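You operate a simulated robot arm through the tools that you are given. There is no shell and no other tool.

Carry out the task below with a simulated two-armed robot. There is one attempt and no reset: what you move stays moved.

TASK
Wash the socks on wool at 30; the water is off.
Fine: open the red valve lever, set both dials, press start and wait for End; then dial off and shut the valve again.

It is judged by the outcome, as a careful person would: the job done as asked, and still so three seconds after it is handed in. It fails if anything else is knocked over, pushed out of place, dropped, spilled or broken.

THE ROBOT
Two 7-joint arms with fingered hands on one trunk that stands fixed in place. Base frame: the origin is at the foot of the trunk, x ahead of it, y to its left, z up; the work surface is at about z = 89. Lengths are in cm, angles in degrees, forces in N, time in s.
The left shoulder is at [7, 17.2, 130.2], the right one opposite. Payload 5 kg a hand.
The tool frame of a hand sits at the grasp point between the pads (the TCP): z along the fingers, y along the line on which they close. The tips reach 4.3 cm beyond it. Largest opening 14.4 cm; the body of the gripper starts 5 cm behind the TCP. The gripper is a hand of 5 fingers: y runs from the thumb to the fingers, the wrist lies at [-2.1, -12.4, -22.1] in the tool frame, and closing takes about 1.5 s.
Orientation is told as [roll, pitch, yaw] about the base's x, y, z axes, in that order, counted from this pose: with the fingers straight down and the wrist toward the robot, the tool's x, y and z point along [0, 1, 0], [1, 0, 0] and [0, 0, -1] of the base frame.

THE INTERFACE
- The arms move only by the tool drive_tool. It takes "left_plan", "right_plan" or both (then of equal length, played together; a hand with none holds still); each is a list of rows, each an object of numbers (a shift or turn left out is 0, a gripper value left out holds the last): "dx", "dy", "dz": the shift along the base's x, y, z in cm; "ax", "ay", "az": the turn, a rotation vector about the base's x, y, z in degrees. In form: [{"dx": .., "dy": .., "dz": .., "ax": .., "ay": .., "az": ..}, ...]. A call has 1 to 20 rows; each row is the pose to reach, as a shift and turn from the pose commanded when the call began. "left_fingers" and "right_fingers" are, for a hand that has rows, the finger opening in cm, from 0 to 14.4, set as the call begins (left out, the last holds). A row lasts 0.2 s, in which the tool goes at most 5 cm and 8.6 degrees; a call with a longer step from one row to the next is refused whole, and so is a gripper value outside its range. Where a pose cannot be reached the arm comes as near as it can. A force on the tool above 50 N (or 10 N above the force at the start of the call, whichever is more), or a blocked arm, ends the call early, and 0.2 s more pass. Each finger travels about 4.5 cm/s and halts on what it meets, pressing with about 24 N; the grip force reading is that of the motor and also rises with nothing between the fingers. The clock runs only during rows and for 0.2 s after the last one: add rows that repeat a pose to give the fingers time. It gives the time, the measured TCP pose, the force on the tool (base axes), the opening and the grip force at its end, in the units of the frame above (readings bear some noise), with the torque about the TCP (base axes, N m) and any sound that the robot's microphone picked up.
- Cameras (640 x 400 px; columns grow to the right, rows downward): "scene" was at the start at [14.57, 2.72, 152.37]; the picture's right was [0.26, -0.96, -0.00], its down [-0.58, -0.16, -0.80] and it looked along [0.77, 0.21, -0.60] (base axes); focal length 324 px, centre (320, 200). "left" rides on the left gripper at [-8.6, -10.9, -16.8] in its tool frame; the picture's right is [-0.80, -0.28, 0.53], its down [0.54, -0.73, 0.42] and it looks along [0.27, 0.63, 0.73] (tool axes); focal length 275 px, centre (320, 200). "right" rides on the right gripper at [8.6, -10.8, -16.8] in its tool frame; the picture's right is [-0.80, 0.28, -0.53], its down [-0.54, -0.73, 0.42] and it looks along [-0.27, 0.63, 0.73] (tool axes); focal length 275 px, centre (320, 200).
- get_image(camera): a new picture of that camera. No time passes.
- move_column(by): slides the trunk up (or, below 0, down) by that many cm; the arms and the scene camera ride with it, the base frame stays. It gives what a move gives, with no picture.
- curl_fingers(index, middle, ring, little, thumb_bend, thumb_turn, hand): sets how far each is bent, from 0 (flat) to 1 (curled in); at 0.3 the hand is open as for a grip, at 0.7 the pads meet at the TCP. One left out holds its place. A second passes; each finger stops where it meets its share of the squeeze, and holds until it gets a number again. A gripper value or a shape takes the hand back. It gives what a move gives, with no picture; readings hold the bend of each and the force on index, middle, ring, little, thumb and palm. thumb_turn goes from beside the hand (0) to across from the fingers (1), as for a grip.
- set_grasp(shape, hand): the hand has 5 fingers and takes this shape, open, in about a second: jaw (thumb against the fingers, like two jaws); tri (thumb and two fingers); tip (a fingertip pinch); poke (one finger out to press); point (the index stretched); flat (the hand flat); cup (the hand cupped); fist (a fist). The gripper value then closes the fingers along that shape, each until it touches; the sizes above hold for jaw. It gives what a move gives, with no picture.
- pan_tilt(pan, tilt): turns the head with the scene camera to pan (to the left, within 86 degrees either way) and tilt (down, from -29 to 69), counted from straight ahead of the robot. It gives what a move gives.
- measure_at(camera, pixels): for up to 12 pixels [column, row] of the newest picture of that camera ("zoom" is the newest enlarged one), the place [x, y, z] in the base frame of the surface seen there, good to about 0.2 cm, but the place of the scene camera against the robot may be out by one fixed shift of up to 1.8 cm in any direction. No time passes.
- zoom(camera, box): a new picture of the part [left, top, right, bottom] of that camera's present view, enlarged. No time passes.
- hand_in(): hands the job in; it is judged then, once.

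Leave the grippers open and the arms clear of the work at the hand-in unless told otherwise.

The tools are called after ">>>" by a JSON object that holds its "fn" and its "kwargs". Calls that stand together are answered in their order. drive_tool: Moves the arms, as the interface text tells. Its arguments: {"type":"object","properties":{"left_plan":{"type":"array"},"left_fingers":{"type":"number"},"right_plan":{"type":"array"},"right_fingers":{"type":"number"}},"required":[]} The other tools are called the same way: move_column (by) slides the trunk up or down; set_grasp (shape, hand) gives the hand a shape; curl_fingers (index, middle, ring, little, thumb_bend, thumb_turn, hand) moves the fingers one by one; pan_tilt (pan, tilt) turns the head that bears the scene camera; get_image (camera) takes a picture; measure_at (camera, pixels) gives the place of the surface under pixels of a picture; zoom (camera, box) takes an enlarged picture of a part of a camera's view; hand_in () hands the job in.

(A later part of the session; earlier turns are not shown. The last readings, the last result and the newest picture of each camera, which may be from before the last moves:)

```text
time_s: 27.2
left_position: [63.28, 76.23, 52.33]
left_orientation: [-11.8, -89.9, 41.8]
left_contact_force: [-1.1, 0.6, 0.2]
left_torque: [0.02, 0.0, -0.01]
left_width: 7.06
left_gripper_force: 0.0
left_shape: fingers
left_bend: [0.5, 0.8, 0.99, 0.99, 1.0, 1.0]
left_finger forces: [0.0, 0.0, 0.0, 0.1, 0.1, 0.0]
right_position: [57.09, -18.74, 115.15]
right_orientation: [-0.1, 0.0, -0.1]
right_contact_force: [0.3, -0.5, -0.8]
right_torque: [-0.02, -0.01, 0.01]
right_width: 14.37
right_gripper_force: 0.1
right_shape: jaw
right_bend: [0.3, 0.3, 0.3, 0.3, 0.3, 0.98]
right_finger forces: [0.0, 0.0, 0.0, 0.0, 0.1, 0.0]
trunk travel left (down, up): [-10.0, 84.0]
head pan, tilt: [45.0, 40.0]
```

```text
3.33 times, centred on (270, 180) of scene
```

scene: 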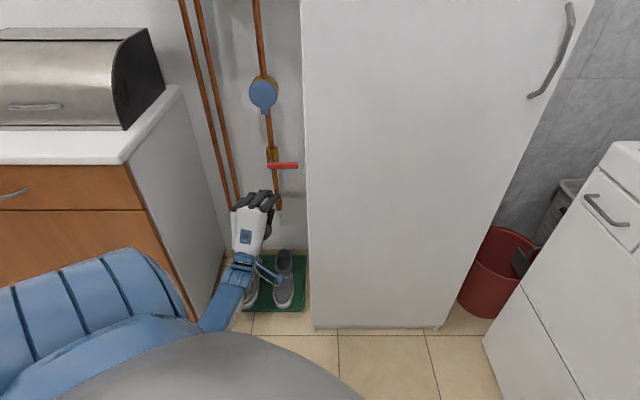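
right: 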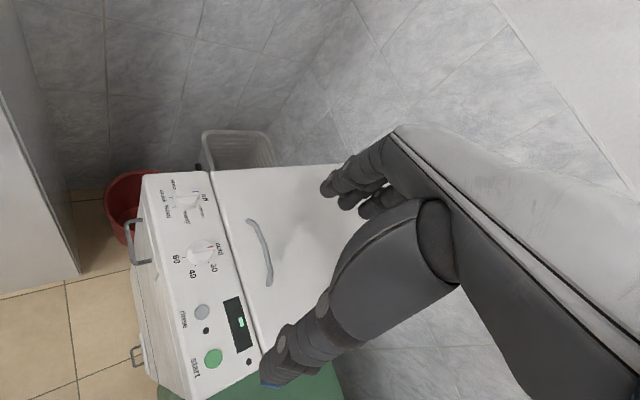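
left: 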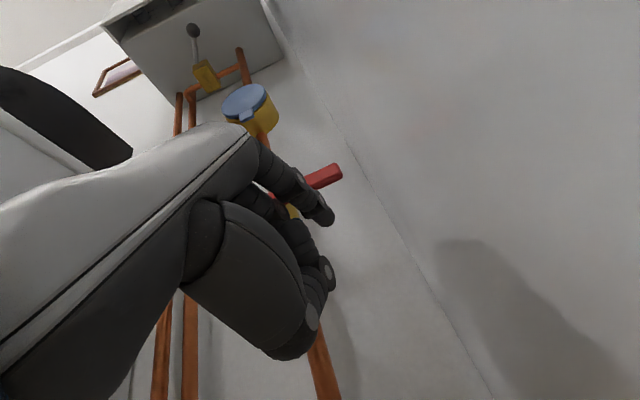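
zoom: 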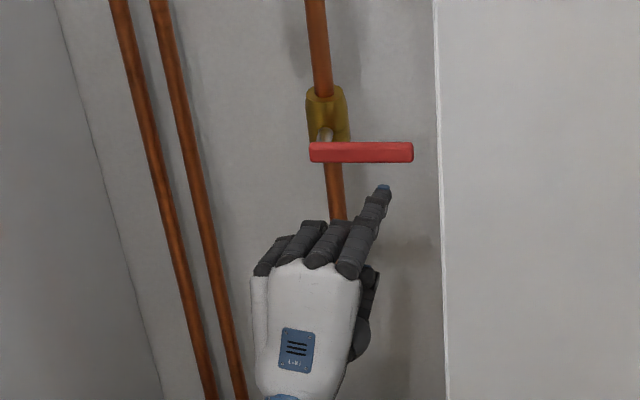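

Now the index alone points out, tip at (325,215) in the left picture. Measuring it.

>>> {"fn": "measure_at", "kwargs": {"camera": "left", "pixels": [[328, 218], [322, 208], [312, 195], [298, 178], [335, 172], [315, 183], [300, 240]]}}

>>> {"fn": "measure_at", "kwargs": {"camera": "scene", "pixels": [[281, 177], [279, 184], [277, 190], [266, 195]]}}

>>> {"fn": "zoom", "kwargs": {"camera": "left", "box": [260, 140, 380, 260]}}

```text
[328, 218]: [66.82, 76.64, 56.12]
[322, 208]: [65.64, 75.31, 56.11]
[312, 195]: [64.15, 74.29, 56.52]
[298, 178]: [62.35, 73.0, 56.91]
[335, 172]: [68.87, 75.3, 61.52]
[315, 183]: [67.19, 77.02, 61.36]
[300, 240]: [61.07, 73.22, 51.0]
```

```text
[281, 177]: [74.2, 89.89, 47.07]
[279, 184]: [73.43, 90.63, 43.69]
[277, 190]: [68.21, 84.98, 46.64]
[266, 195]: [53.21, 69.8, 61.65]
```

```text
3.33 times, centred on (320, 200) of left
```

zoom: 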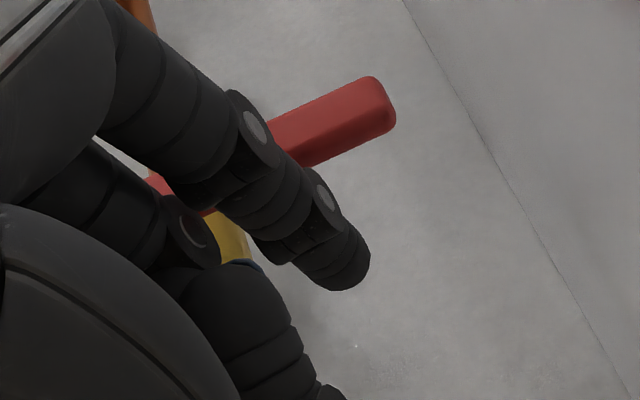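

The index tip is at p≈102, about 4 cm under the lever. I'll advance 2 cm, raise to contact and push up ~1.3 cm further to see whether the lever turns upward.

>>> {"fn": "drive_tool", "kwargs": {"left_plan": [{"dx": 0.7, "dy": 0.7}, {"dx": 1.4, "dy": 1.4}, {"dx": 1.4, "dy": 1.4, "dz": 1.5}, {"dx": 1.4, "dy": 1.4, "dz": 3}, {"dx": 1.4, "dy": 1.4, "dz": 4}, {"dx": 1.4, "dy": 1.4, "dz": 4.5}, {"dx": 1.4, "dy": 1.4, "dz": 5}, {"dx": 1.4, "dy": 1.4, "dz": 5.5}, {"dx": 1.4, "dy": 1.4, "dz": 5.5}]}}

>>> {"fn": "get_image", "kwargs": {"camera": "scene"}}

>>> {"fn": "zoom", "kwargs": {"camera": "scene", "box": [210, 120, 330, 240]}}

>>> {"fn": "zoom", "kwargs": {"camera": "left", "box": [240, 120, 400, 280]}}

```text
time_s: 29.2
left_position: [64.63, 77.72, 57.85]
left_orientation: [-13.9, -89.9, 43.9]
left_contact_force: [1.0, -1.8, -3.4]
left_torque: [0.1, 0.05, -0.02]
left_width: 6.81
left_gripper_force: 2.0
left_shape: fingers
left_bend: [0.52, 0.8, 0.99, 0.99, 1.0, 1.0]
left_finger forces: [4.1, 0.0, 0.0, 0.0, 0.0, 0.0]
right_position: [57.16, -18.67, 115.13]
right_orientation: [-0.1, 0.1, 0.1]
right_contact_force: [0.4, 0.8, -0.8]
right_torque: [0.01, 0.02, -0.01]
right_width: 14.39
right_gripper_force: 0.1
right_shape: jaw
right_bend: [0.3, 0.3, 0.3, 0.3, 0.3, 0.98]
right_finger forces: [0.0, 0.0, 0.0, 0.0, 0.0, 0.1]
trunk travel left (down, up): [-10.0, 84.0]
head pan, tilt: [45.0, 40.0]
```

```text
taken
```

scene: 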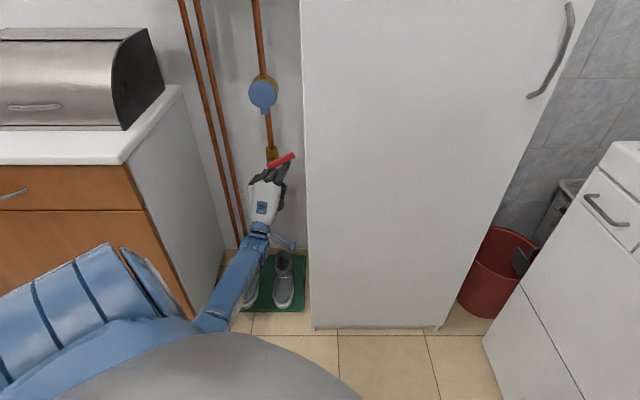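

```text
3.33 times, centred on (270, 180) of scene
```

zoom: 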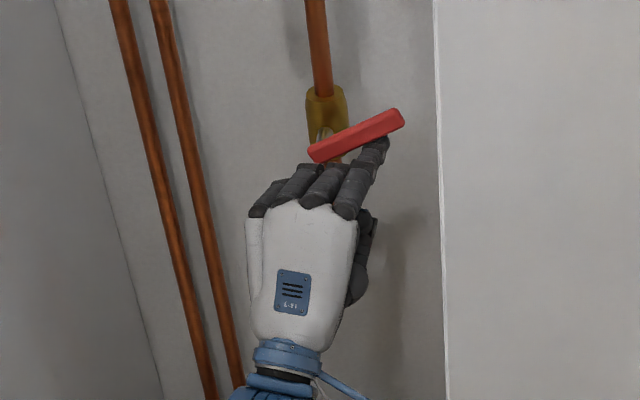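

```text
2.50 times, centred on (320, 200) of left
```

zoom: 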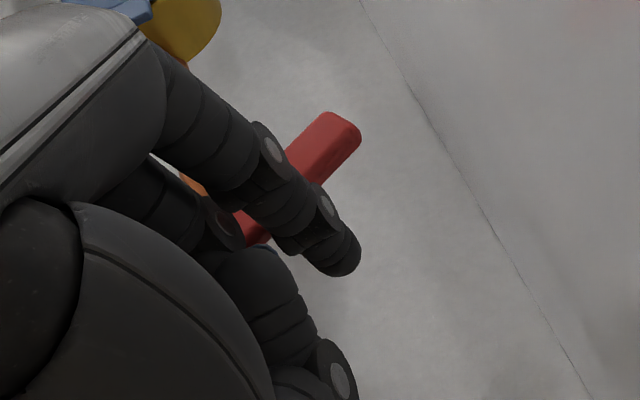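

The lever turns upward easily (≈4 N). I'll continue along the arc toward vertical.

>>> {"fn": "drive_tool", "kwargs": {"left_plan": [{"dx": 0, "dy": 0, "dz": 0.7}, {"dx": -0.07, "dy": 0.07, "dz": 1.3}, {"dx": -0.2, "dy": 0.2, "dz": 1.95}, {"dx": -0.35, "dy": 0.35, "dz": 2.55}, {"dx": -0.6, "dy": 0.6, "dz": 3.1}, {"dx": -0.9, "dy": 0.9, "dz": 3.65}, {"dx": -1.25, "dy": 1.25, "dz": 4.1}, {"dx": -1.6, "dy": 1.6, "dz": 4.5}, {"dx": -2.0, "dy": 2.0, "dz": 4.8}, {"dx": -2.45, "dy": 2.45, "dz": 5.1}, {"dx": -2.45, "dy": 2.45, "dz": 5.1}]}}

>>> {"fn": "get_image", "kwargs": {"camera": "scene"}}

>>> {"fn": "zoom", "kwargs": {"camera": "scene", "box": [210, 100, 330, 220]}}

>>> {"fn": "zoom", "kwargs": {"camera": "left", "box": [240, 120, 400, 280]}}

```text
time_s: 31.6
left_position: [62.22, 79.97, 62.89]
left_orientation: [6.1, -89.9, 23.7]
left_contact_force: [3.4, -5.2, -4.1]
left_torque: [0.21, 0.17, -0.05]
left_width: 6.82
left_gripper_force: 3.0
left_shape: fingers
left_bend: [0.52, 1.0, 0.99, 0.99, 1.0, 1.0]
left_finger forces: [6.1, 0.1, 0.0, 0.0, 0.0, 0.1]
right_position: [57.16, -18.73, 115.24]
right_orientation: [0.0, 0.0, -0.1]
right_contact_force: [0.3, 0.3, 0.5]
right_torque: [0.0, 0.03, -0.02]
right_width: 14.4
right_gripper_force: 0.1
right_shape: jaw
right_bend: [0.3, 0.3, 0.3, 0.3, 0.3, 0.98]
right_finger forces: [0.0, 0.0, 0.1, 0.0, 0.1, 0.0]
trunk travel left (down, up): [-10.0, 84.0]
head pan, tilt: [45.0, 40.0]
```

```text
taken
```

scene: 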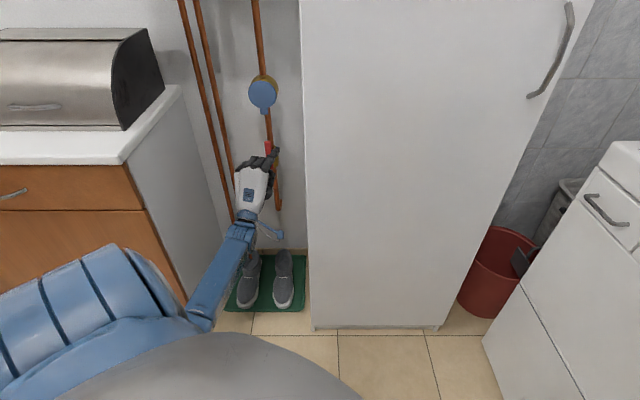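

```text
3.33 times, centred on (270, 160) of scene
```

zoom: 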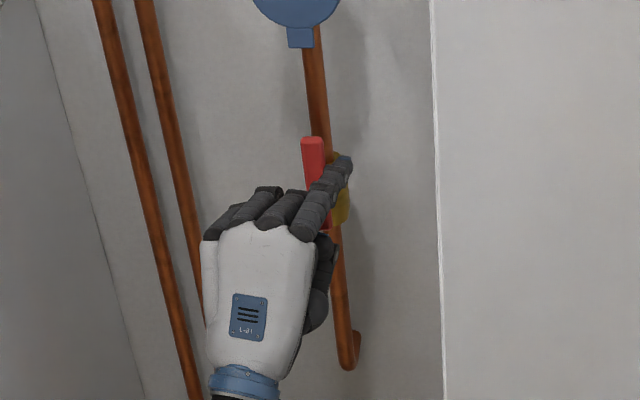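

```text
2.50 times, centred on (320, 200) of left
```

zoom: 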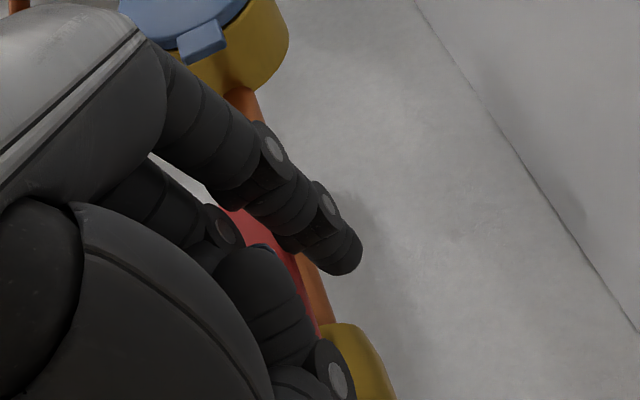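

The lever is nearly vertical. I'll push a little more left to make sure it is at its stop.

>>> {"fn": "drive_tool", "kwargs": {"left_plan": [{"dx": -0.25, "dy": 0.25, "dz": 0}, {"dx": -0.5, "dy": 0.5, "dz": 0}, {"dx": -0.8, "dy": 0.8, "dz": 0}, {"dx": -0.8, "dy": 0.8, "dz": 0}]}}

>>> {"fn": "get_image", "kwargs": {"camera": "scene"}}

>>> {"fn": "zoom", "kwargs": {"camera": "scene", "box": [210, 100, 330, 220]}}

```text
time_s: 32.6
left_position: [61.55, 80.79, 62.77]
left_orientation: [16.0, -89.8, 14.1]
left_contact_force: [20.1, -13.7, -7.5]
left_torque: [0.67, 1.08, -0.21]
left_width: 6.95
left_gripper_force: 11.6
left_shape: fingers
left_bend: [0.51, 1.0, 0.99, 0.99, 1.0, 1.0]
left_finger forces: [22.2, 0.0, 0.0, 0.0, 0.1, 0.1]
right_position: [57.24, -18.66, 115.07]
right_orientation: [-0.1, 0.1, 0.2]
right_contact_force: [0.1, -0.5, 0.5]
right_torque: [0.0, -0.02, -0.02]
right_width: 14.38
right_gripper_force: 0.1
right_shape: jaw
right_bend: [0.3, 0.3, 0.3, 0.3, 0.3, 0.98]
right_finger forces: [0.1, 0.1, 0.0, 0.0, 0.1, 0.0]
trunk travel left (down, up): [-10.0, 84.0]
head pan, tilt: [45.0, 40.0]
```

```text
taken
```

scene: 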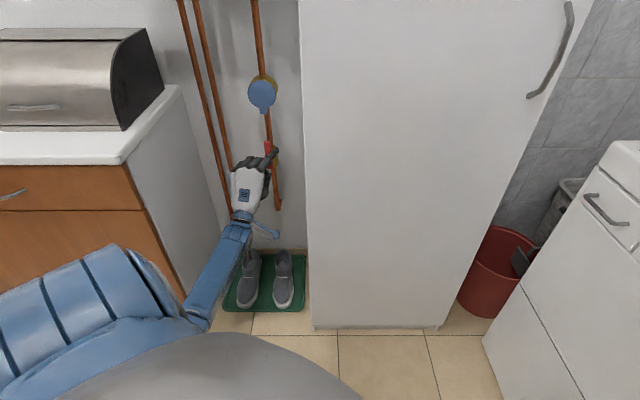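

```text
3.33 times, centred on (270, 160) of scene
```

zoom: 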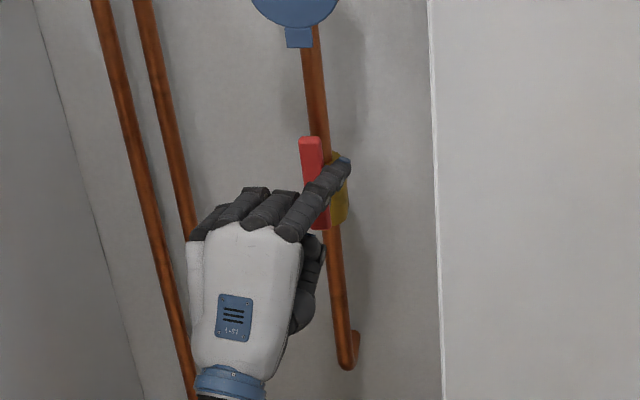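

The force rose to ~25 N with no more motion, so the lever is at its open stop, in line with the pipe. I'll move the finger off to the right and back out of the niche.

>>> {"fn": "drive_tool", "kwargs": {"left_plan": [{"dx": 0.7, "dy": -0.7, "dz": 0}, {"dx": 1.2, "dy": -1.2, "dz": 0}, {"dx": 0.2, "dy": -2.2, "dz": -0.5}, {"dx": -2.5, "dy": -4.9, "dz": -0.5}, {"dx": -5, "dy": -7.5, "dz": -0.5}, {"dx": -7.5, "dy": -10, "dz": -0.5}, {"dx": -10, "dy": -12.5, "dz": -0.5}]}}

>>> {"fn": "get_image", "kwargs": {"camera": "scene"}}

>>> {"fn": "zoom", "kwargs": {"camera": "scene", "box": [210, 100, 330, 220]}}

>>> {"fn": "get_image", "kwargs": {"camera": "left"}}

```text
time_s: 34.2
left_position: [51.46, 68.33, 62.41]
left_orientation: [19.9, -90.0, 10.2]
left_contact_force: [0.1, -0.5, -0.7]
left_torque: [-0.02, 0.06, 0.02]
left_width: 7.04
left_gripper_force: 0.1
left_shape: fingers
left_bend: [0.5, 1.0, 0.99, 0.99, 1.0, 1.0]
left_finger forces: [0.1, 0.0, 0.0, 0.0, 0.0, 0.0]
right_position: [57.09, -18.89, 115.32]
right_orientation: [0.0, 0.1, 0.0]
right_contact_force: [0.6, 0.0, -0.1]
right_torque: [0.02, 0.01, -0.01]
right_width: 14.39
right_gripper_force: 0.0
right_shape: jaw
right_bend: [0.3, 0.3, 0.3, 0.3, 0.3, 0.98]
right_finger forces: [0.1, 0.1, 0.0, 0.0, 0.1, 0.0]
trunk travel left (down, up): [-10.0, 84.0]
head pan, tilt: [45.0, 40.0]
```

```text
taken
```

scene: 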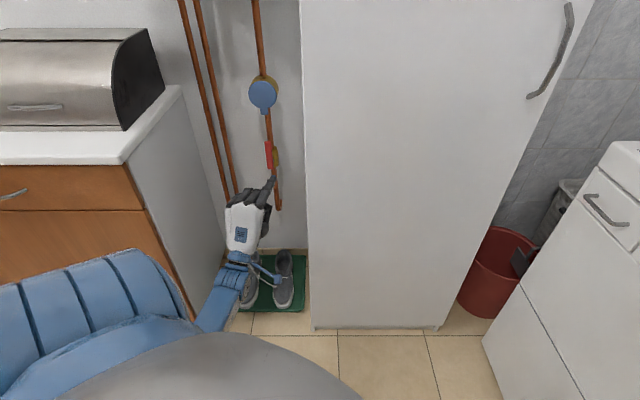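

```text
3.33 times, centred on (270, 160) of scene
```

zoom: 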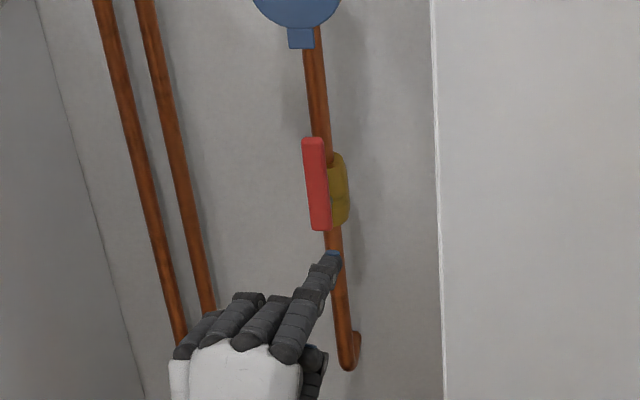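

```text
taken
```

left: 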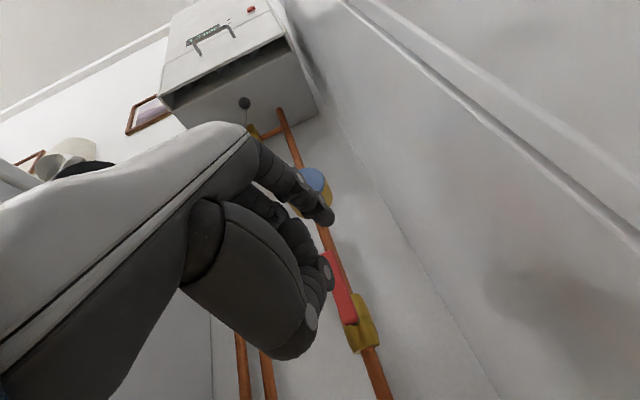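

The valve stands open, lever along the pipe. The left hand stays parked there. Now I'll move the right hand so that its camera gets a close look at the dials (camera about 45 cm from them).

>>> {"fn": "drive_tool", "kwargs": {"right_plan": [{"dx": 4, "dy": 3, "dz": -1}, {"dx": 8, "dy": 6, "dz": -3}, {"dx": 12, "dy": 10, "dz": -5}, {"dx": 15, "dy": 13, "dz": -7}, {"dx": 17.3, "dy": 15.3, "dz": -8}, {"dx": 17.3, "dy": 15.3, "dz": -8}]}}

>>> {"fn": "get_image", "kwargs": {"camera": "right"}}

>>> {"fn": "pan_tilt", "kwargs": {"pan": -5, "tilt": 30}}

>>> {"fn": "get_image", "kwargs": {"camera": "scene"}}

```text
refused: row 1 steps farther than a row can; nothing moved
```

```text
taken
```

right: 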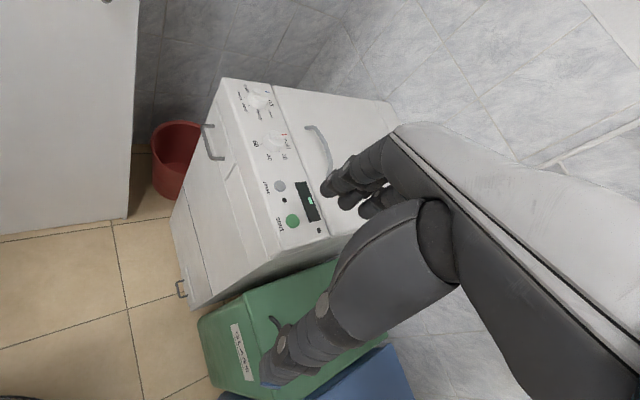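

```text
time_s: 35.4
left_position: [51.53, 68.42, 62.4]
left_orientation: [-9.3, -89.9, 39.4]
left_contact_force: [-0.8, 0.3, -0.8]
left_torque: [-0.03, 0.0, -0.01]
left_width: 7.07
left_gripper_force: 0.0
left_shape: fingers
left_bend: [0.5, 1.0, 0.99, 0.99, 1.0, 1.0]
left_finger forces: [0.0, 0.0, 0.0, 0.1, 0.0, 0.0]
right_position: [57.24, -18.82, 115.23]
right_orientation: [0.1, 0.0, 0.0]
right_contact_force: [0.4, 0.1, -1.0]
right_torque: [0.02, 0.02, -0.02]
right_width: 14.39
right_gripper_force: 0.0
right_shape: jaw
right_bend: [0.3, 0.3, 0.3, 0.3, 0.3, 0.98]
right_finger forces: [0.0, 0.1, 0.0, 0.0, 0.0, 0.0]
trunk travel left (down, up): [-10.0, 84.0]
head pan, tilt: [-5.0, 30.0]
```

```text
taken
```

scene: 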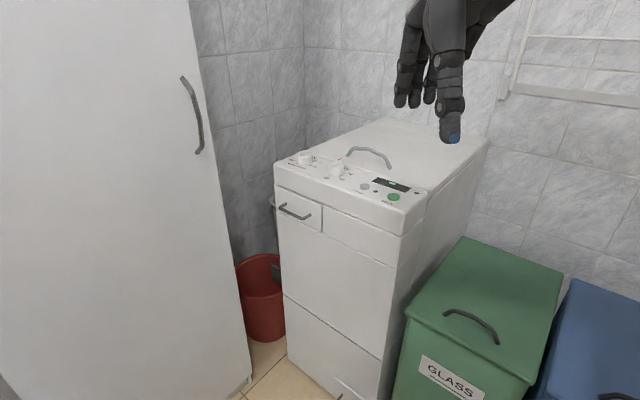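

The first step was a touch too long; I'll redo the same move with shorter steps.

>>> {"fn": "drive_tool", "kwargs": {"right_plan": [{"dx": 3, "dy": 2.5, "dz": -1}, {"dx": 6, "dy": 5, "dz": -2.5}, {"dx": 9, "dy": 7.5, "dz": -4}, {"dx": 12, "dy": 10, "dz": -5.5}, {"dx": 14.7, "dy": 12.7, "dz": -7}, {"dx": 17.3, "dy": 15.3, "dz": -8}, {"dx": 17.3, "dy": 15.3, "dz": -8}]}}

>>> {"fn": "get_image", "kwargs": {"camera": "right"}}

>>> {"fn": "zoom", "kwargs": {"camera": "right", "box": [200, 80, 400, 280]}}

```text
time_s: 37.0
left_position: [51.46, 68.3, 62.53]
left_orientation: [4.5, -89.9, 25.6]
left_contact_force: [0.4, -0.2, -0.9]
left_torque: [0.0, 0.01, 0.01]
left_width: 7.04
left_gripper_force: 0.0
left_shape: fingers
left_bend: [0.5, 1.0, 0.99, 0.99, 1.0, 1.0]
left_finger forces: [0.0, 0.1, 0.1, 0.1, 0.0, 0.0]
right_position: [74.48, -3.61, 107.26]
right_orientation: [-0.1, 0.0, 0.0]
right_contact_force: [-1.1, 0.4, 0.0]
right_torque: [0.02, -0.04, 0.03]
right_width: 14.39
right_gripper_force: 0.1
right_shape: jaw
right_bend: [0.3, 0.3, 0.3, 0.3, 0.3, 0.98]
right_finger forces: [0.0, 0.1, 0.1, 0.0, 0.0, 0.0]
trunk travel left (down, up): [-10.0, 84.0]
head pan, tilt: [-5.0, 30.0]
```

```text
taken
```

right: 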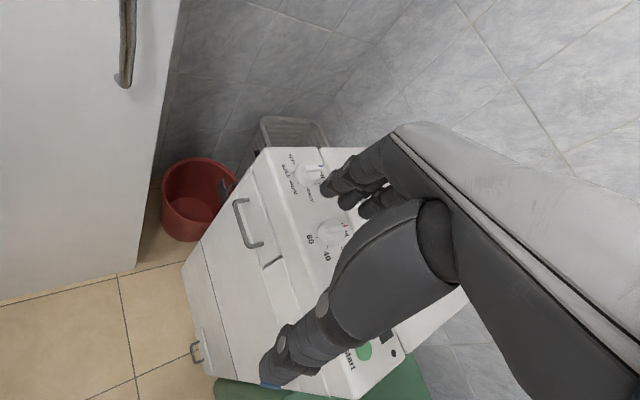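

```text
2.00 times, centred on (300, 180) of right
```

zoom: 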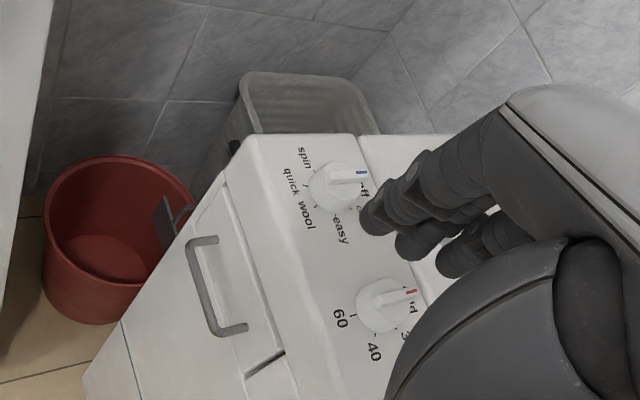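

I'll measure points on the two dials directly in this zoomed picture.

>>> {"fn": "measure_at", "kwargs": {"camera": "zoom", "pixels": [[360, 172], [335, 178], [312, 181], [335, 195], [328, 208], [308, 190], [410, 292], [388, 297], [360, 303], [385, 318], [353, 318], [374, 334]]}}

>>> {"fn": "zoom", "kwargs": {"camera": "right", "box": [270, 140, 350, 190]}}

>>> {"fn": "zoom", "kwargs": {"camera": "scene", "box": [270, 140, 370, 200]}}

```text
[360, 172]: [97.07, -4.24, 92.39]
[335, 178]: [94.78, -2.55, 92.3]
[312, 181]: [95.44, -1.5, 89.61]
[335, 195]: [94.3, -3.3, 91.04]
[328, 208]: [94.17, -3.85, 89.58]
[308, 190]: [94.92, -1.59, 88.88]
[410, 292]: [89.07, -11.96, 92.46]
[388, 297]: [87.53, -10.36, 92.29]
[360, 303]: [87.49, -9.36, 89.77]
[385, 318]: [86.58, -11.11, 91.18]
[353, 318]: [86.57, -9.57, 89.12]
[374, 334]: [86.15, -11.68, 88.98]
```

```text
8.00 times, centred on (310, 165) of right
```

zoom: 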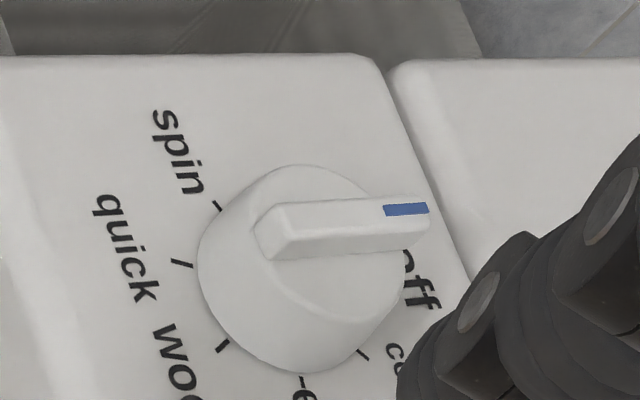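

```text
6.40 times, centred on (320, 170) of scene
```

zoom: 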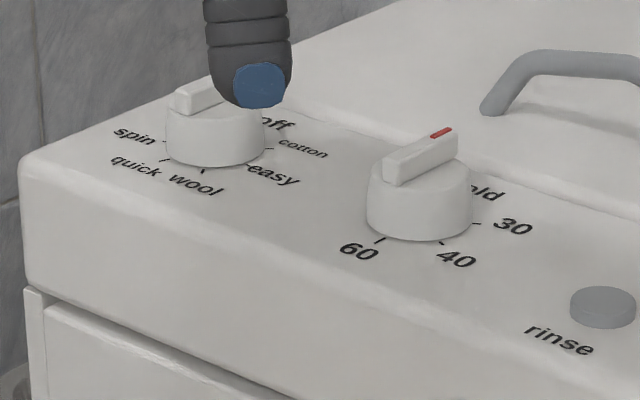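

I'll measure the tick marks of the program dial in an 8× zoom to get their angles: spin (217,205), quick (182,263), wool (222,345), easy (305,378), cotton (362,353).

>>> {"fn": "zoom", "kwargs": {"camera": "right", "box": [270, 140, 350, 190]}}

>>> {"fn": "measure_at", "kwargs": {"camera": "zoom", "pixels": [[217, 205], [182, 263], [222, 345], [305, 382], [362, 353], [270, 165], [300, 164], [200, 262], [240, 345], [300, 372], [370, 345], [340, 290]]}}

>>> {"fn": "zoom", "kwargs": {"camera": "right", "box": [290, 200, 370, 250]}}

```text
8.00 times, centred on (310, 165) of right
```

zoom: 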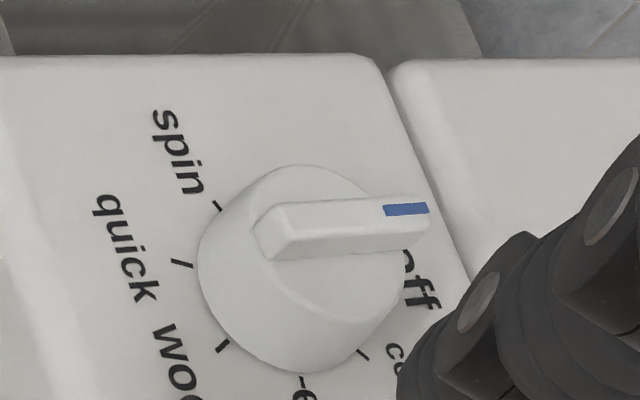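

```text
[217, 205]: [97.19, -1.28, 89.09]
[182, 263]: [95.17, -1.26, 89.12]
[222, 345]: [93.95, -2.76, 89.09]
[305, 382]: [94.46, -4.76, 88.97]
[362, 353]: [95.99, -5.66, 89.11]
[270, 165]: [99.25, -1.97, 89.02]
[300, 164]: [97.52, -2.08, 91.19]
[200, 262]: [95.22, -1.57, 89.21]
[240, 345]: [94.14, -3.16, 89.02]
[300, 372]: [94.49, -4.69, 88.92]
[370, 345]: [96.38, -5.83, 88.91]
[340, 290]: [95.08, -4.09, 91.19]
```

```text
8.00 times, centred on (330, 225) of right
```

zoom: 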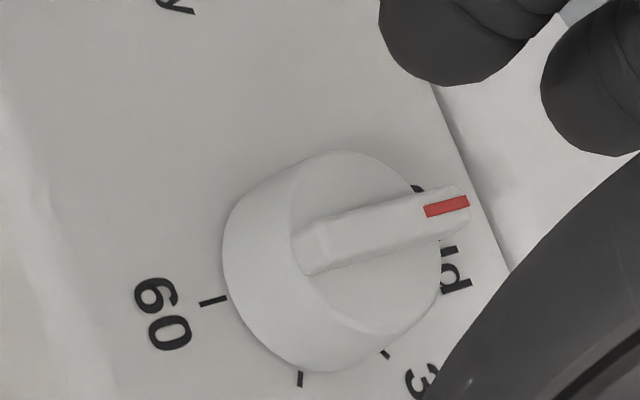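

Fitting the ticks: the program dial is centred near (96.2,-3.4) with 50° spacing; "off" points at -45° and "wool" at about 165° (150° clockwise). The temperature dial centre is near (88.3,-11.15), with 60° spacing; "30" is 60° clockwise from "cold". I'll raise the trunk back 30 cm for a better view and form a pointing index with the right hand to push the dial ridges.

>>> {"fn": "move_column", "kwargs": {"by": 30}}

>>> {"fn": "set_grasp", "kwargs": {"hand": "right", "shape": "poke"}}

>>> {"fn": "curl_fingers", "kwargs": {"hand": "right", "index": 0.5, "middle": 1.0}}

>>> {"fn": "get_image", "kwargs": {"camera": "right"}}

>>> {"fn": "get_image", "kwargs": {"camera": "scene"}}

```text
time_s: 40.0
left_position: [51.48, 68.31, 92.45]
left_orientation: [-8.1, -89.9, 38.1]
left_contact_force: [-0.2, -0.1, -1.0]
left_torque: [0.01, 0.0, 0.0]
left_width: 7.04
left_gripper_force: 0.1
left_shape: fingers
left_bend: [0.5, 1.0, 0.99, 0.99, 1.0, 1.0]
left_finger forces: [0.0, 0.0, 0.1, 0.1, 0.1, 0.1]
right_position: [74.57, -3.53, 137.2]
right_orientation: [0.0, 0.0, -0.1]
right_contact_force: [0.4, 0.1, 0.2]
right_torque: [0.0, -0.03, -0.01]
right_width: 14.4
right_gripper_force: 0.0
right_shape: jaw
right_bend: [0.3, 0.3, 0.3, 0.3, 0.3, 0.98]
right_finger forces: [0.0, 0.0, 0.1, 0.0, 0.0, 0.0]
trunk travel left (down, up): [-40.0, 54.0]
head pan, tilt: [-5.0, 30.0]
```

```text
time_s: 40.9
left_position: [51.68, 68.31, 92.36]
left_orientation: [-7.1, -89.9, 37.2]
left_contact_force: [-0.1, 0.5, -0.1]
left_torque: [-0.02, -0.03, -0.05]
left_width: 7.02
left_gripper_force: 0.0
left_shape: fingers
left_bend: [0.5, 1.0, 0.99, 0.99, 1.0, 1.0]
left_finger forces: [0.1, 0.0, 0.0, 0.1, 0.1, 0.0]
right_position: [74.38, -3.46, 137.31]
right_orientation: [0.1, 0.0, 0.0]
right_contact_force: [-0.6, -0.1, 0.8]
right_torque: [0.01, -0.01, 0.0]
right_width: 0.03
right_gripper_force: 0.1
right_shape: poke
right_bend: [0.7, 0.7, 0.99, 0.99, 1.0, 1.0]
right_finger forces: [0.0, 0.0, 0.0, 0.0, 0.0, 0.0]
trunk travel left (down, up): [-40.0, 54.0]
head pan, tilt: [-5.0, 30.0]
```

```text
time_s: 41.9
left_position: [51.59, 68.4, 92.46]
left_orientation: [-8.8, -90.0, 38.7]
left_contact_force: [-0.6, -1.1, 0.6]
left_torque: [-0.02, 0.02, 0.01]
left_width: 7.07
left_gripper_force: 0.1
left_shape: fingers
left_bend: [0.5, 1.0, 0.99, 0.99, 1.0, 1.0]
left_finger forces: [0.0, 0.0, 0.0, 0.0, 0.0, 0.0]
right_position: [74.35, -3.46, 137.27]
right_orientation: [0.0, 0.0, 0.0]
right_contact_force: [-0.4, -0.7, 0.2]
right_torque: [-0.01, 0.02, 0.02]
right_width: 7.06
right_gripper_force: 0.0
right_shape: fingers
right_bend: [0.5, 0.8, 0.99, 0.99, 1.0, 1.0]
right_finger forces: [0.0, 0.0, 0.1, 0.0, 0.0, 0.1]
trunk travel left (down, up): [-40.0, 54.0]
head pan, tilt: [-5.0, 30.0]
```

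```text
taken
```

right: 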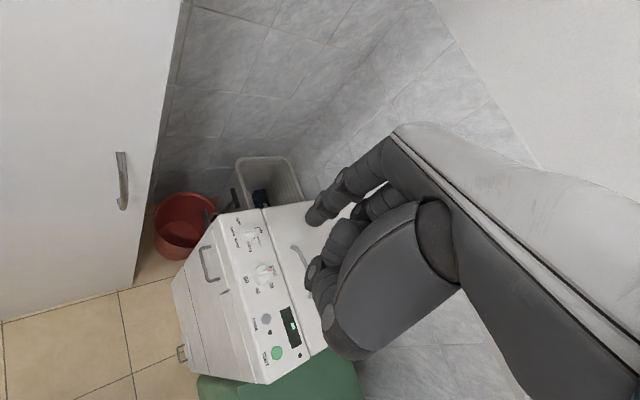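

```text
taken
```

scene: 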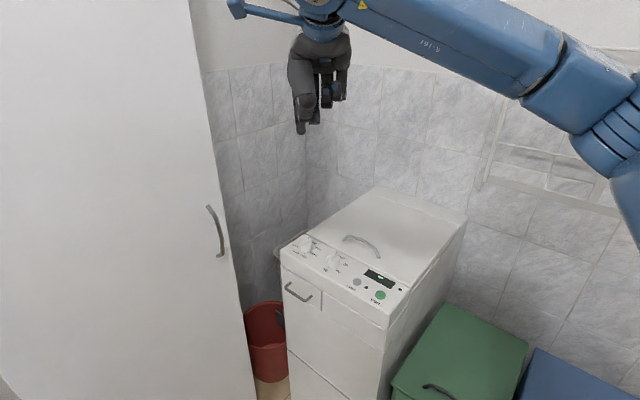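

The index tip shows at (315,215) in the right picture. I'll curl the middle fully again, measure the index, and zoom on the display.

>>> {"fn": "curl_fingers", "kwargs": {"hand": "right", "middle": 1.0}}

>>> {"fn": "get_image", "kwargs": {"camera": "right"}}

>>> {"fn": "measure_at", "kwargs": {"camera": "right", "pixels": [[310, 218], [316, 212], [312, 208], [322, 205], [330, 192], [345, 175], [308, 275], [340, 345]]}}

>>> {"fn": "zoom", "kwargs": {"camera": "right", "box": [220, 200, 320, 370]}}

>>> {"fn": "zoom", "kwargs": {"camera": "scene", "box": [270, 230, 410, 310]}}

```text
time_s: 42.9
left_position: [51.49, 68.43, 92.41]
left_orientation: [-9.9, -89.9, 39.9]
left_contact_force: [-0.4, -0.5, -0.6]
left_torque: [0.0, 0.0, -0.02]
left_width: 7.04
left_gripper_force: 0.0
left_shape: fingers
left_bend: [0.5, 1.0, 0.99, 0.99, 1.0, 1.0]
left_finger forces: [0.0, 0.0, 0.0, 0.0, 0.1, 0.1]
right_position: [74.57, -3.59, 137.18]
right_orientation: [-0.1, 0.1, 0.1]
right_contact_force: [-0.7, -0.5, 0.5]
right_torque: [0.0, -0.01, -0.03]
right_width: 7.06
right_gripper_force: 0.0
right_shape: fingers
right_bend: [0.5, 1.0, 0.99, 0.99, 1.0, 1.0]
right_finger forces: [0.1, 0.0, 0.0, 0.0, 0.0, 0.0]
trunk travel left (down, up): [-40.0, 54.0]
head pan, tilt: [-5.0, 30.0]
```

```text
taken
```

right: 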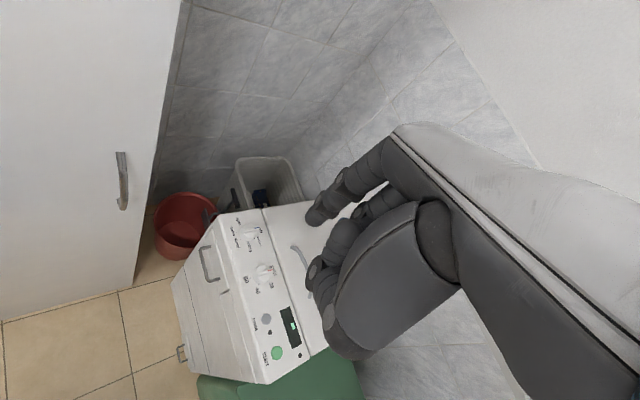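

```text
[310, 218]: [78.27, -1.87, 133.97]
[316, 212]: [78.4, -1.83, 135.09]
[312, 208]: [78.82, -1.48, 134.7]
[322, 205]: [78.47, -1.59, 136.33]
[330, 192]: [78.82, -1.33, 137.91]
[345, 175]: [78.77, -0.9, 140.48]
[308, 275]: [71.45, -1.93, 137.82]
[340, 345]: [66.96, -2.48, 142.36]
```

```text
2.35 times, centred on (270, 285) of right
```

zoom: 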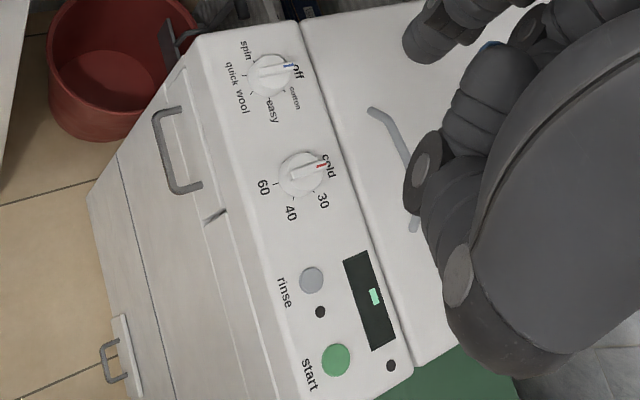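

```text
4.57 times, centred on (340, 270) of scene
```

zoom: 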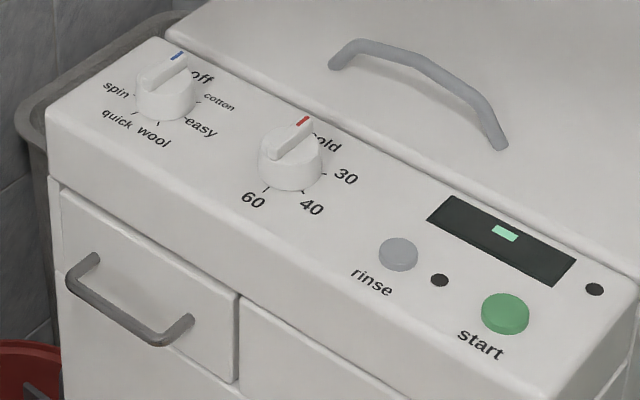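

The display shows "-". The index tip sits at about tool (0.9, 3.7, 3.8). I'll move the right index over the temperature dial's ridge (pushing side, away from "30"), tilted 15° forward, hovering about 5 cm above.

>>> {"fn": "drive_tool", "kwargs": {"right_plan": [{"dx": 2, "dy": -1.5, "dz": -3, "ay": -5}, {"dx": 4, "dy": -3, "dz": -6.5, "ay": -10}, {"dx": 6, "dy": -4.5, "dz": -10, "ay": -15}, {"dx": 7.5, "dy": -6, "dz": -14, "ay": -15}, {"dx": 9, "dy": -7, "dz": -18, "ay": -15}, {"dx": 10.2, "dy": -8, "dz": -22, "ay": -15}, {"dx": 11.24, "dy": -8.45, "dz": -26, "ay": -15}, {"dx": 11.24, "dy": -8.45, "dz": -30, "ay": -15}, {"dx": 11.24, "dy": -8.45, "dz": -34, "ay": -15}, {"dx": 11.24, "dy": -8.45, "dz": -37.5, "ay": -15}, {"dx": 11.24, "dy": -8.45, "dz": -37.5, "ay": -15}]}}

>>> {"fn": "get_image", "kwargs": {"camera": "right"}}

>>> {"fn": "pan_tilt", "kwargs": {"pan": -8, "tilt": 40}}

>>> {"fn": "get_image", "kwargs": {"camera": "scene"}}

```text
time_s: 45.3
left_position: [51.55, 68.39, 92.38]
left_orientation: [-24.5, -90.0, 54.5]
left_contact_force: [-0.4, -0.3, 0.2]
left_torque: [-0.02, -0.01, -0.05]
left_width: 7.04
left_gripper_force: 0.1
left_shape: fingers
left_bend: [0.5, 1.0, 0.99, 0.99, 1.0, 1.0]
left_finger forces: [0.0, 0.0, 0.0, 0.0, 0.0, 0.1]
right_position: [85.65, -12.1, 99.76]
right_orientation: [0.0, -15.0, -0.1]
right_contact_force: [0.0, -0.7, -0.3]
right_torque: [0.0, -0.02, -0.02]
right_width: 7.05
right_gripper_force: 0.0
right_shape: fingers
right_bend: [0.5, 1.0, 0.99, 0.99, 1.0, 1.0]
right_finger forces: [0.0, 0.0, 0.0, 0.0, 0.0, 0.0]
trunk travel left (down, up): [-40.0, 54.0]
head pan, tilt: [-5.0, 30.0]
```

```text
taken
```

right: 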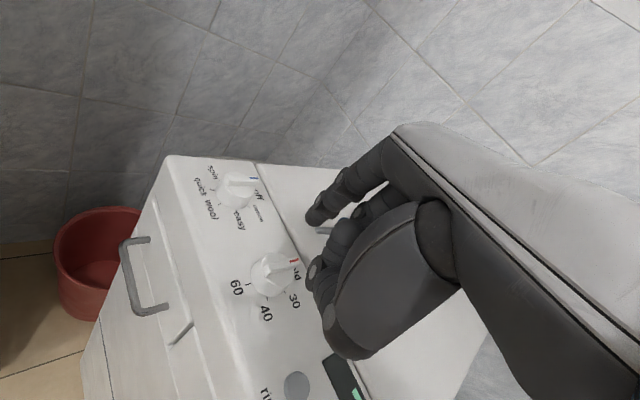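

```text
time_s: 46.0
left_position: [51.54, 68.34, 92.42]
left_orientation: [-5.2, -89.9, 35.3]
left_contact_force: [-0.2, 0.3, 0.7]
left_torque: [-0.04, 0.0, 0.0]
left_width: 7.04
left_gripper_force: 0.0
left_shape: fingers
left_bend: [0.5, 1.0, 0.99, 0.99, 1.0, 1.0]
left_finger forces: [0.0, 0.0, 0.0, 0.0, 0.0, 0.1]
right_position: [85.75, -12.01, 99.58]
right_orientation: [0.0, -15.0, 0.1]
right_contact_force: [0.2, 0.1, -0.1]
right_torque: [0.03, 0.02, -0.01]
right_width: 7.07
right_gripper_force: 0.0
right_shape: fingers
right_bend: [0.5, 1.0, 0.99, 0.99, 1.0, 1.0]
right_finger forces: [0.1, 0.1, 0.0, 0.0, 0.1, 0.0]
trunk travel left (down, up): [-40.0, 54.0]
head pan, tilt: [-8.0, 40.0]
```

```text
taken
```

scene: 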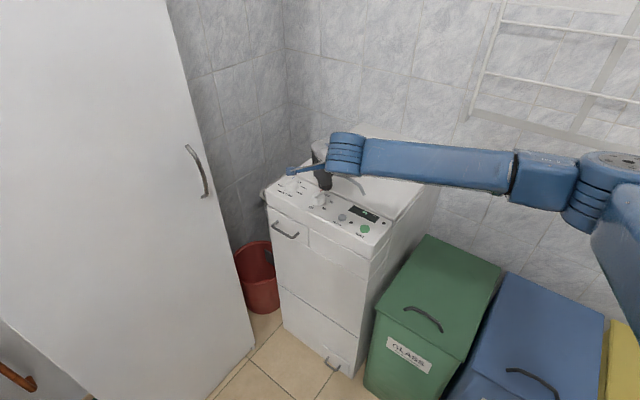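

Now a close zoom from the right camera to refine the positions of the temperature knob, ridge and finger.

>>> {"fn": "zoom", "kwargs": {"camera": "right", "box": [200, 190, 360, 330]}}

>>> {"fn": "measure_at", "kwargs": {"camera": "right", "pixels": [[311, 218], [308, 222], [316, 210], [294, 262], [280, 267], [262, 272], [250, 283], [266, 299], [285, 290], [283, 280], [320, 230], [246, 285]]}}

```text
2.86 times, centred on (280, 260) of right
```

zoom: 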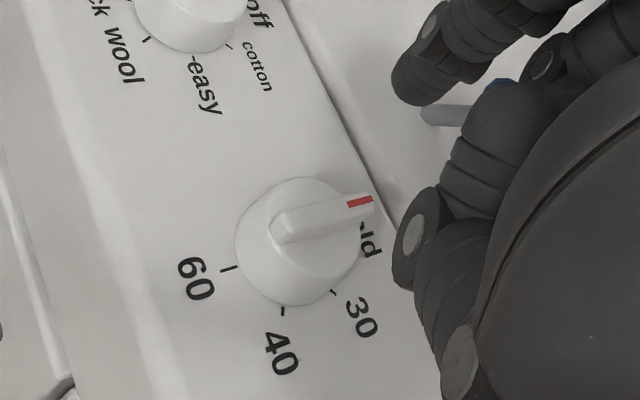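

```text
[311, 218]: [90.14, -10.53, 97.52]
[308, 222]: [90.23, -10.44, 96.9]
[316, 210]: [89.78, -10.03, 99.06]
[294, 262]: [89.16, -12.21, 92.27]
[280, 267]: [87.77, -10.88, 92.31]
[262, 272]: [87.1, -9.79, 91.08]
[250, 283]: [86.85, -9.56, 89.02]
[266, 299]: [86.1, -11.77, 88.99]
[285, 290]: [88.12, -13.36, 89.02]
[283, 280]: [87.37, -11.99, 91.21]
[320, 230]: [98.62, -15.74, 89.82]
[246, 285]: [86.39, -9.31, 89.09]
```

The knob's centre refines to (88.35,-11.05). I'll shift slightly, lower the fingertip beside the ridge to just above the knob top (z≈91.5), and make a first part-turn clockwise.

>>> {"fn": "drive_tool", "kwargs": {"right_plan": [{"dx": 0.25, "dy": 0.25, "dz": -2}, {"dx": 0.25, "dy": 0.25, "dz": -4}, {"dx": 0.25, "dy": 0.25, "dz": -4.7}, {"dx": 0.25, "dy": 0.25, "dz": -5.1}, {"dx": 0.25, "dy": 0.25, "dz": -5.1}]}}

>>> {"fn": "get_image", "kwargs": {"camera": "right"}}

>>> {"fn": "zoom", "kwargs": {"camera": "right", "box": [220, 160, 380, 260]}}

>>> {"fn": "zoom", "kwargs": {"camera": "scene", "box": [260, 150, 400, 240]}}

```text
time_s: 47.2
left_position: [51.54, 68.22, 92.38]
left_orientation: [-12.1, -89.9, 42.1]
left_contact_force: [0.5, -0.2, -1.0]
left_torque: [0.01, 0.06, 0.01]
left_width: 7.04
left_gripper_force: 0.1
left_shape: fingers
left_bend: [0.5, 1.0, 0.99, 0.99, 1.0, 1.0]
left_finger forces: [0.1, 0.0, 0.0, 0.0, 0.1, 0.0]
right_position: [85.89, -11.8, 94.64]
right_orientation: [0.0, -15.0, 0.0]
right_contact_force: [0.3, -1.0, 0.1]
right_torque: [-0.02, 0.0, 0.01]
right_width: 7.05
right_gripper_force: 0.0
right_shape: fingers
right_bend: [0.5, 1.0, 0.99, 0.99, 1.0, 1.0]
right_finger forces: [0.0, 0.0, 0.0, 0.0, 0.0, 0.0]
trunk travel left (down, up): [-40.0, 54.0]
head pan, tilt: [-8.0, 40.0]
```

```text
taken
```

right: 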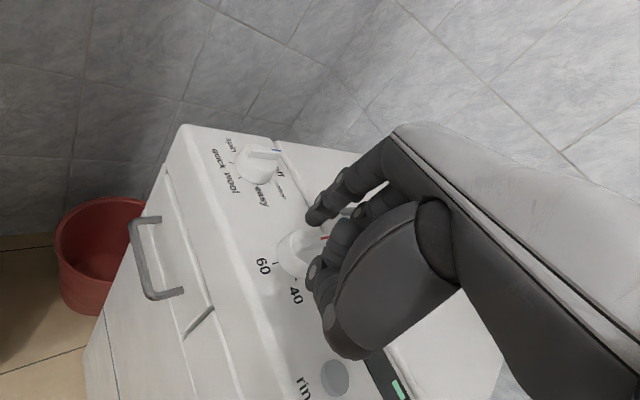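

```text
4.00 times, centred on (300, 210) of right
```

zoom: 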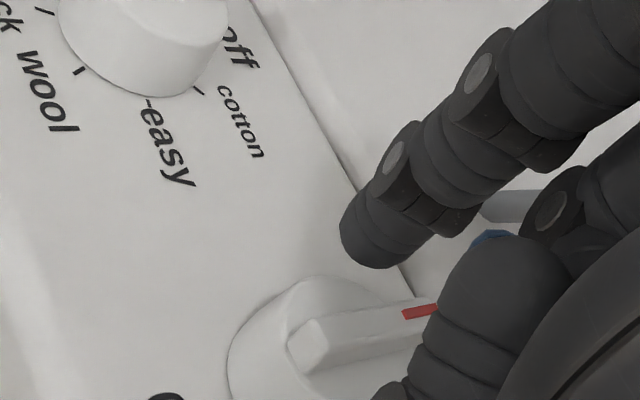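

```text
4.44 times, centred on (330, 195) of scene
```

zoom: 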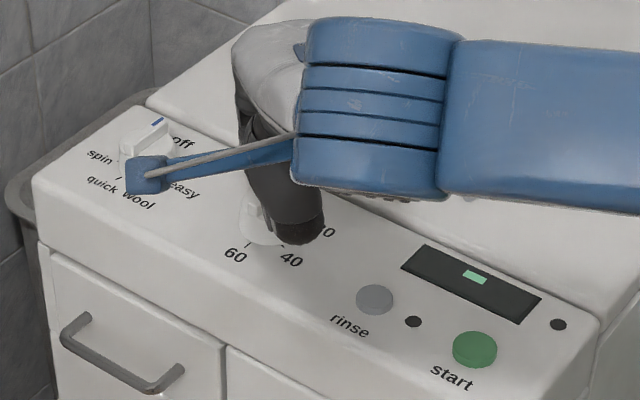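

I'll measure the fingertip, the curled knuckles and the ridge in this zoom to check clearances.

>>> {"fn": "zoom", "kwargs": {"camera": "right", "box": [240, 170, 400, 270]}}

>>> {"fn": "measure_at", "kwargs": {"camera": "zoom", "pixels": [[285, 225], [300, 215], [275, 195], [340, 270], [250, 275], [220, 310], [370, 260], [410, 260], [300, 345], [320, 320]]}}

```text
4.00 times, centred on (320, 220) of right
```

zoom: 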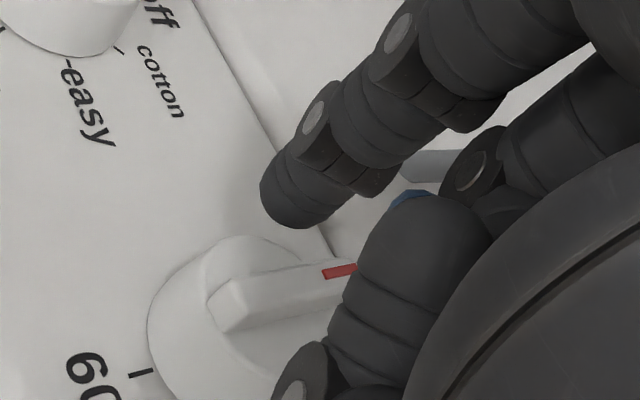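

```text
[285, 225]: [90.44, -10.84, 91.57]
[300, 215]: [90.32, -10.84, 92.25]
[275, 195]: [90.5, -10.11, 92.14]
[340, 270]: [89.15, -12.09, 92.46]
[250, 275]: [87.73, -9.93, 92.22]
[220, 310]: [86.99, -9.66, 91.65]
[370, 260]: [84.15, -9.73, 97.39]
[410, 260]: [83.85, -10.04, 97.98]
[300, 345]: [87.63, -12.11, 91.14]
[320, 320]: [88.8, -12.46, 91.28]
```

The tip is at (90.4,-10.8,91.5), overlapping the ridge height by ~0.9 cm. I'll push clockwise part-way (~30°) and check.

>>> {"fn": "drive_tool", "kwargs": {"right_plan": [{"dx": -0.12, "dy": -0.13}, {"dx": -0.23, "dy": -0.26}, {"dx": -0.27, "dy": -0.5}, {"dx": -0.31, "dy": -0.74}, {"dx": -0.4, "dy": -0.97}, {"dx": -0.5, "dy": -1.19}, {"dx": -0.5, "dy": -1.19}]}}

>>> {"fn": "zoom", "kwargs": {"camera": "right", "box": [240, 170, 400, 270]}}

>>> {"fn": "measure_at", "kwargs": {"camera": "zoom", "pixels": [[285, 225], [300, 215]]}}

```text
time_s: 48.8
left_position: [51.56, 68.42, 92.42]
left_orientation: [-10.1, -89.9, 40.0]
left_contact_force: [0.0, 0.4, -0.6]
left_torque: [0.01, -0.01, 0.01]
left_width: 7.05
left_gripper_force: 0.0
left_shape: fingers
left_bend: [0.5, 1.0, 0.99, 0.99, 1.0, 1.0]
left_finger forces: [0.1, 0.0, 0.0, 0.1, 0.0, 0.0]
right_position: [85.41, -12.95, 94.65]
right_orientation: [0.0, -15.0, 0.1]
right_contact_force: [0.3, 1.6, -0.1]
right_torque: [0.03, 0.0, -0.01]
right_width: 7.08
right_gripper_force: 0.1
right_shape: fingers
right_bend: [0.5, 1.0, 0.99, 0.99, 1.0, 1.0]
right_finger forces: [0.8, 0.0, 0.1, 0.0, 0.0, 0.0]
trunk travel left (down, up): [-40.0, 54.0]
head pan, tilt: [-8.0, 40.0]
```

```text
4.00 times, centred on (320, 220) of right
```

zoom: 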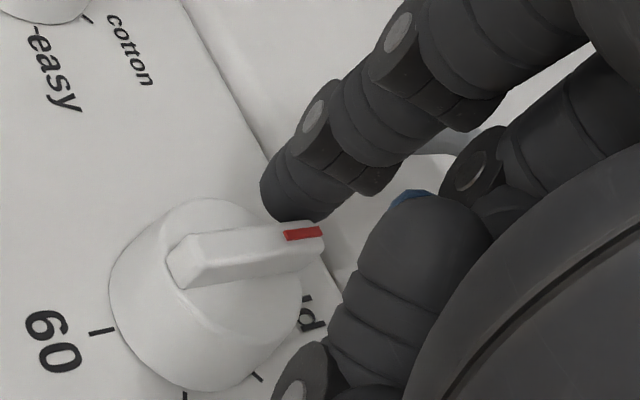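

```text
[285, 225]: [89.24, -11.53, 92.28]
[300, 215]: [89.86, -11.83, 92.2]
```

The ridge has begun to turn with a light force. Continuing along the circle.

>>> {"fn": "drive_tool", "kwargs": {"right_plan": [{"dx": -0.14, "dy": -0.2}, {"dx": -0.3, "dy": -0.38}, {"dx": -0.48, "dy": -0.53}, {"dx": -0.67, "dy": -0.66}, {"dx": -0.67, "dy": -0.66}]}}

>>> {"fn": "zoom", "kwargs": {"camera": "right", "box": [240, 170, 400, 270]}}

>>> {"fn": "measure_at", "kwargs": {"camera": "zoom", "pixels": [[285, 225], [300, 215], [300, 230]]}}

```text
time_s: 50.0
left_position: [51.56, 68.33, 92.35]
left_orientation: [-8.8, -89.9, 38.8]
left_contact_force: [-0.1, 0.0, -0.2]
left_torque: [0.02, -0.02, 0.01]
left_width: 7.04
left_gripper_force: 0.1
left_shape: fingers
left_bend: [0.5, 1.0, 0.99, 0.99, 1.0, 1.0]
left_finger forces: [0.0, 0.1, 0.1, 0.1, 0.0, 0.1]
right_position: [84.98, -13.56, 94.48]
right_orientation: [0.0, -15.0, 0.0]
right_contact_force: [0.4, -0.8, 0.9]
right_torque: [-0.01, 0.02, 0.03]
right_width: 7.09
right_gripper_force: 0.3
right_shape: fingers
right_bend: [0.5, 1.0, 0.99, 0.99, 1.0, 1.0]
right_finger forces: [0.3, 0.0, 0.0, 0.0, 0.0, 0.0]
trunk travel left (down, up): [-40.0, 54.0]
head pan, tilt: [-8.0, 40.0]
```

```text
4.00 times, centred on (320, 220) of right
```

zoom: 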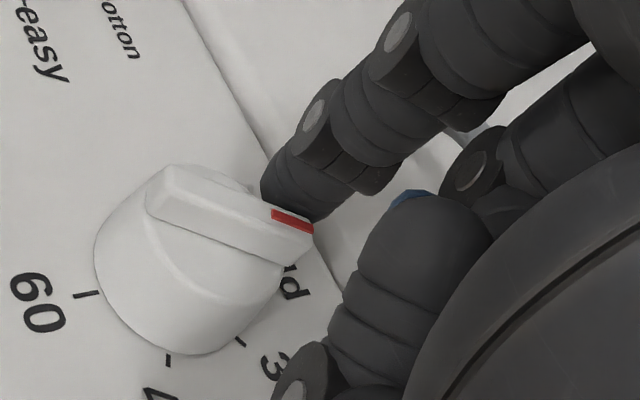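

```text
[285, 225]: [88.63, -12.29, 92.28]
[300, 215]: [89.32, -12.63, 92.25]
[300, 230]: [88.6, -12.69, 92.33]
```

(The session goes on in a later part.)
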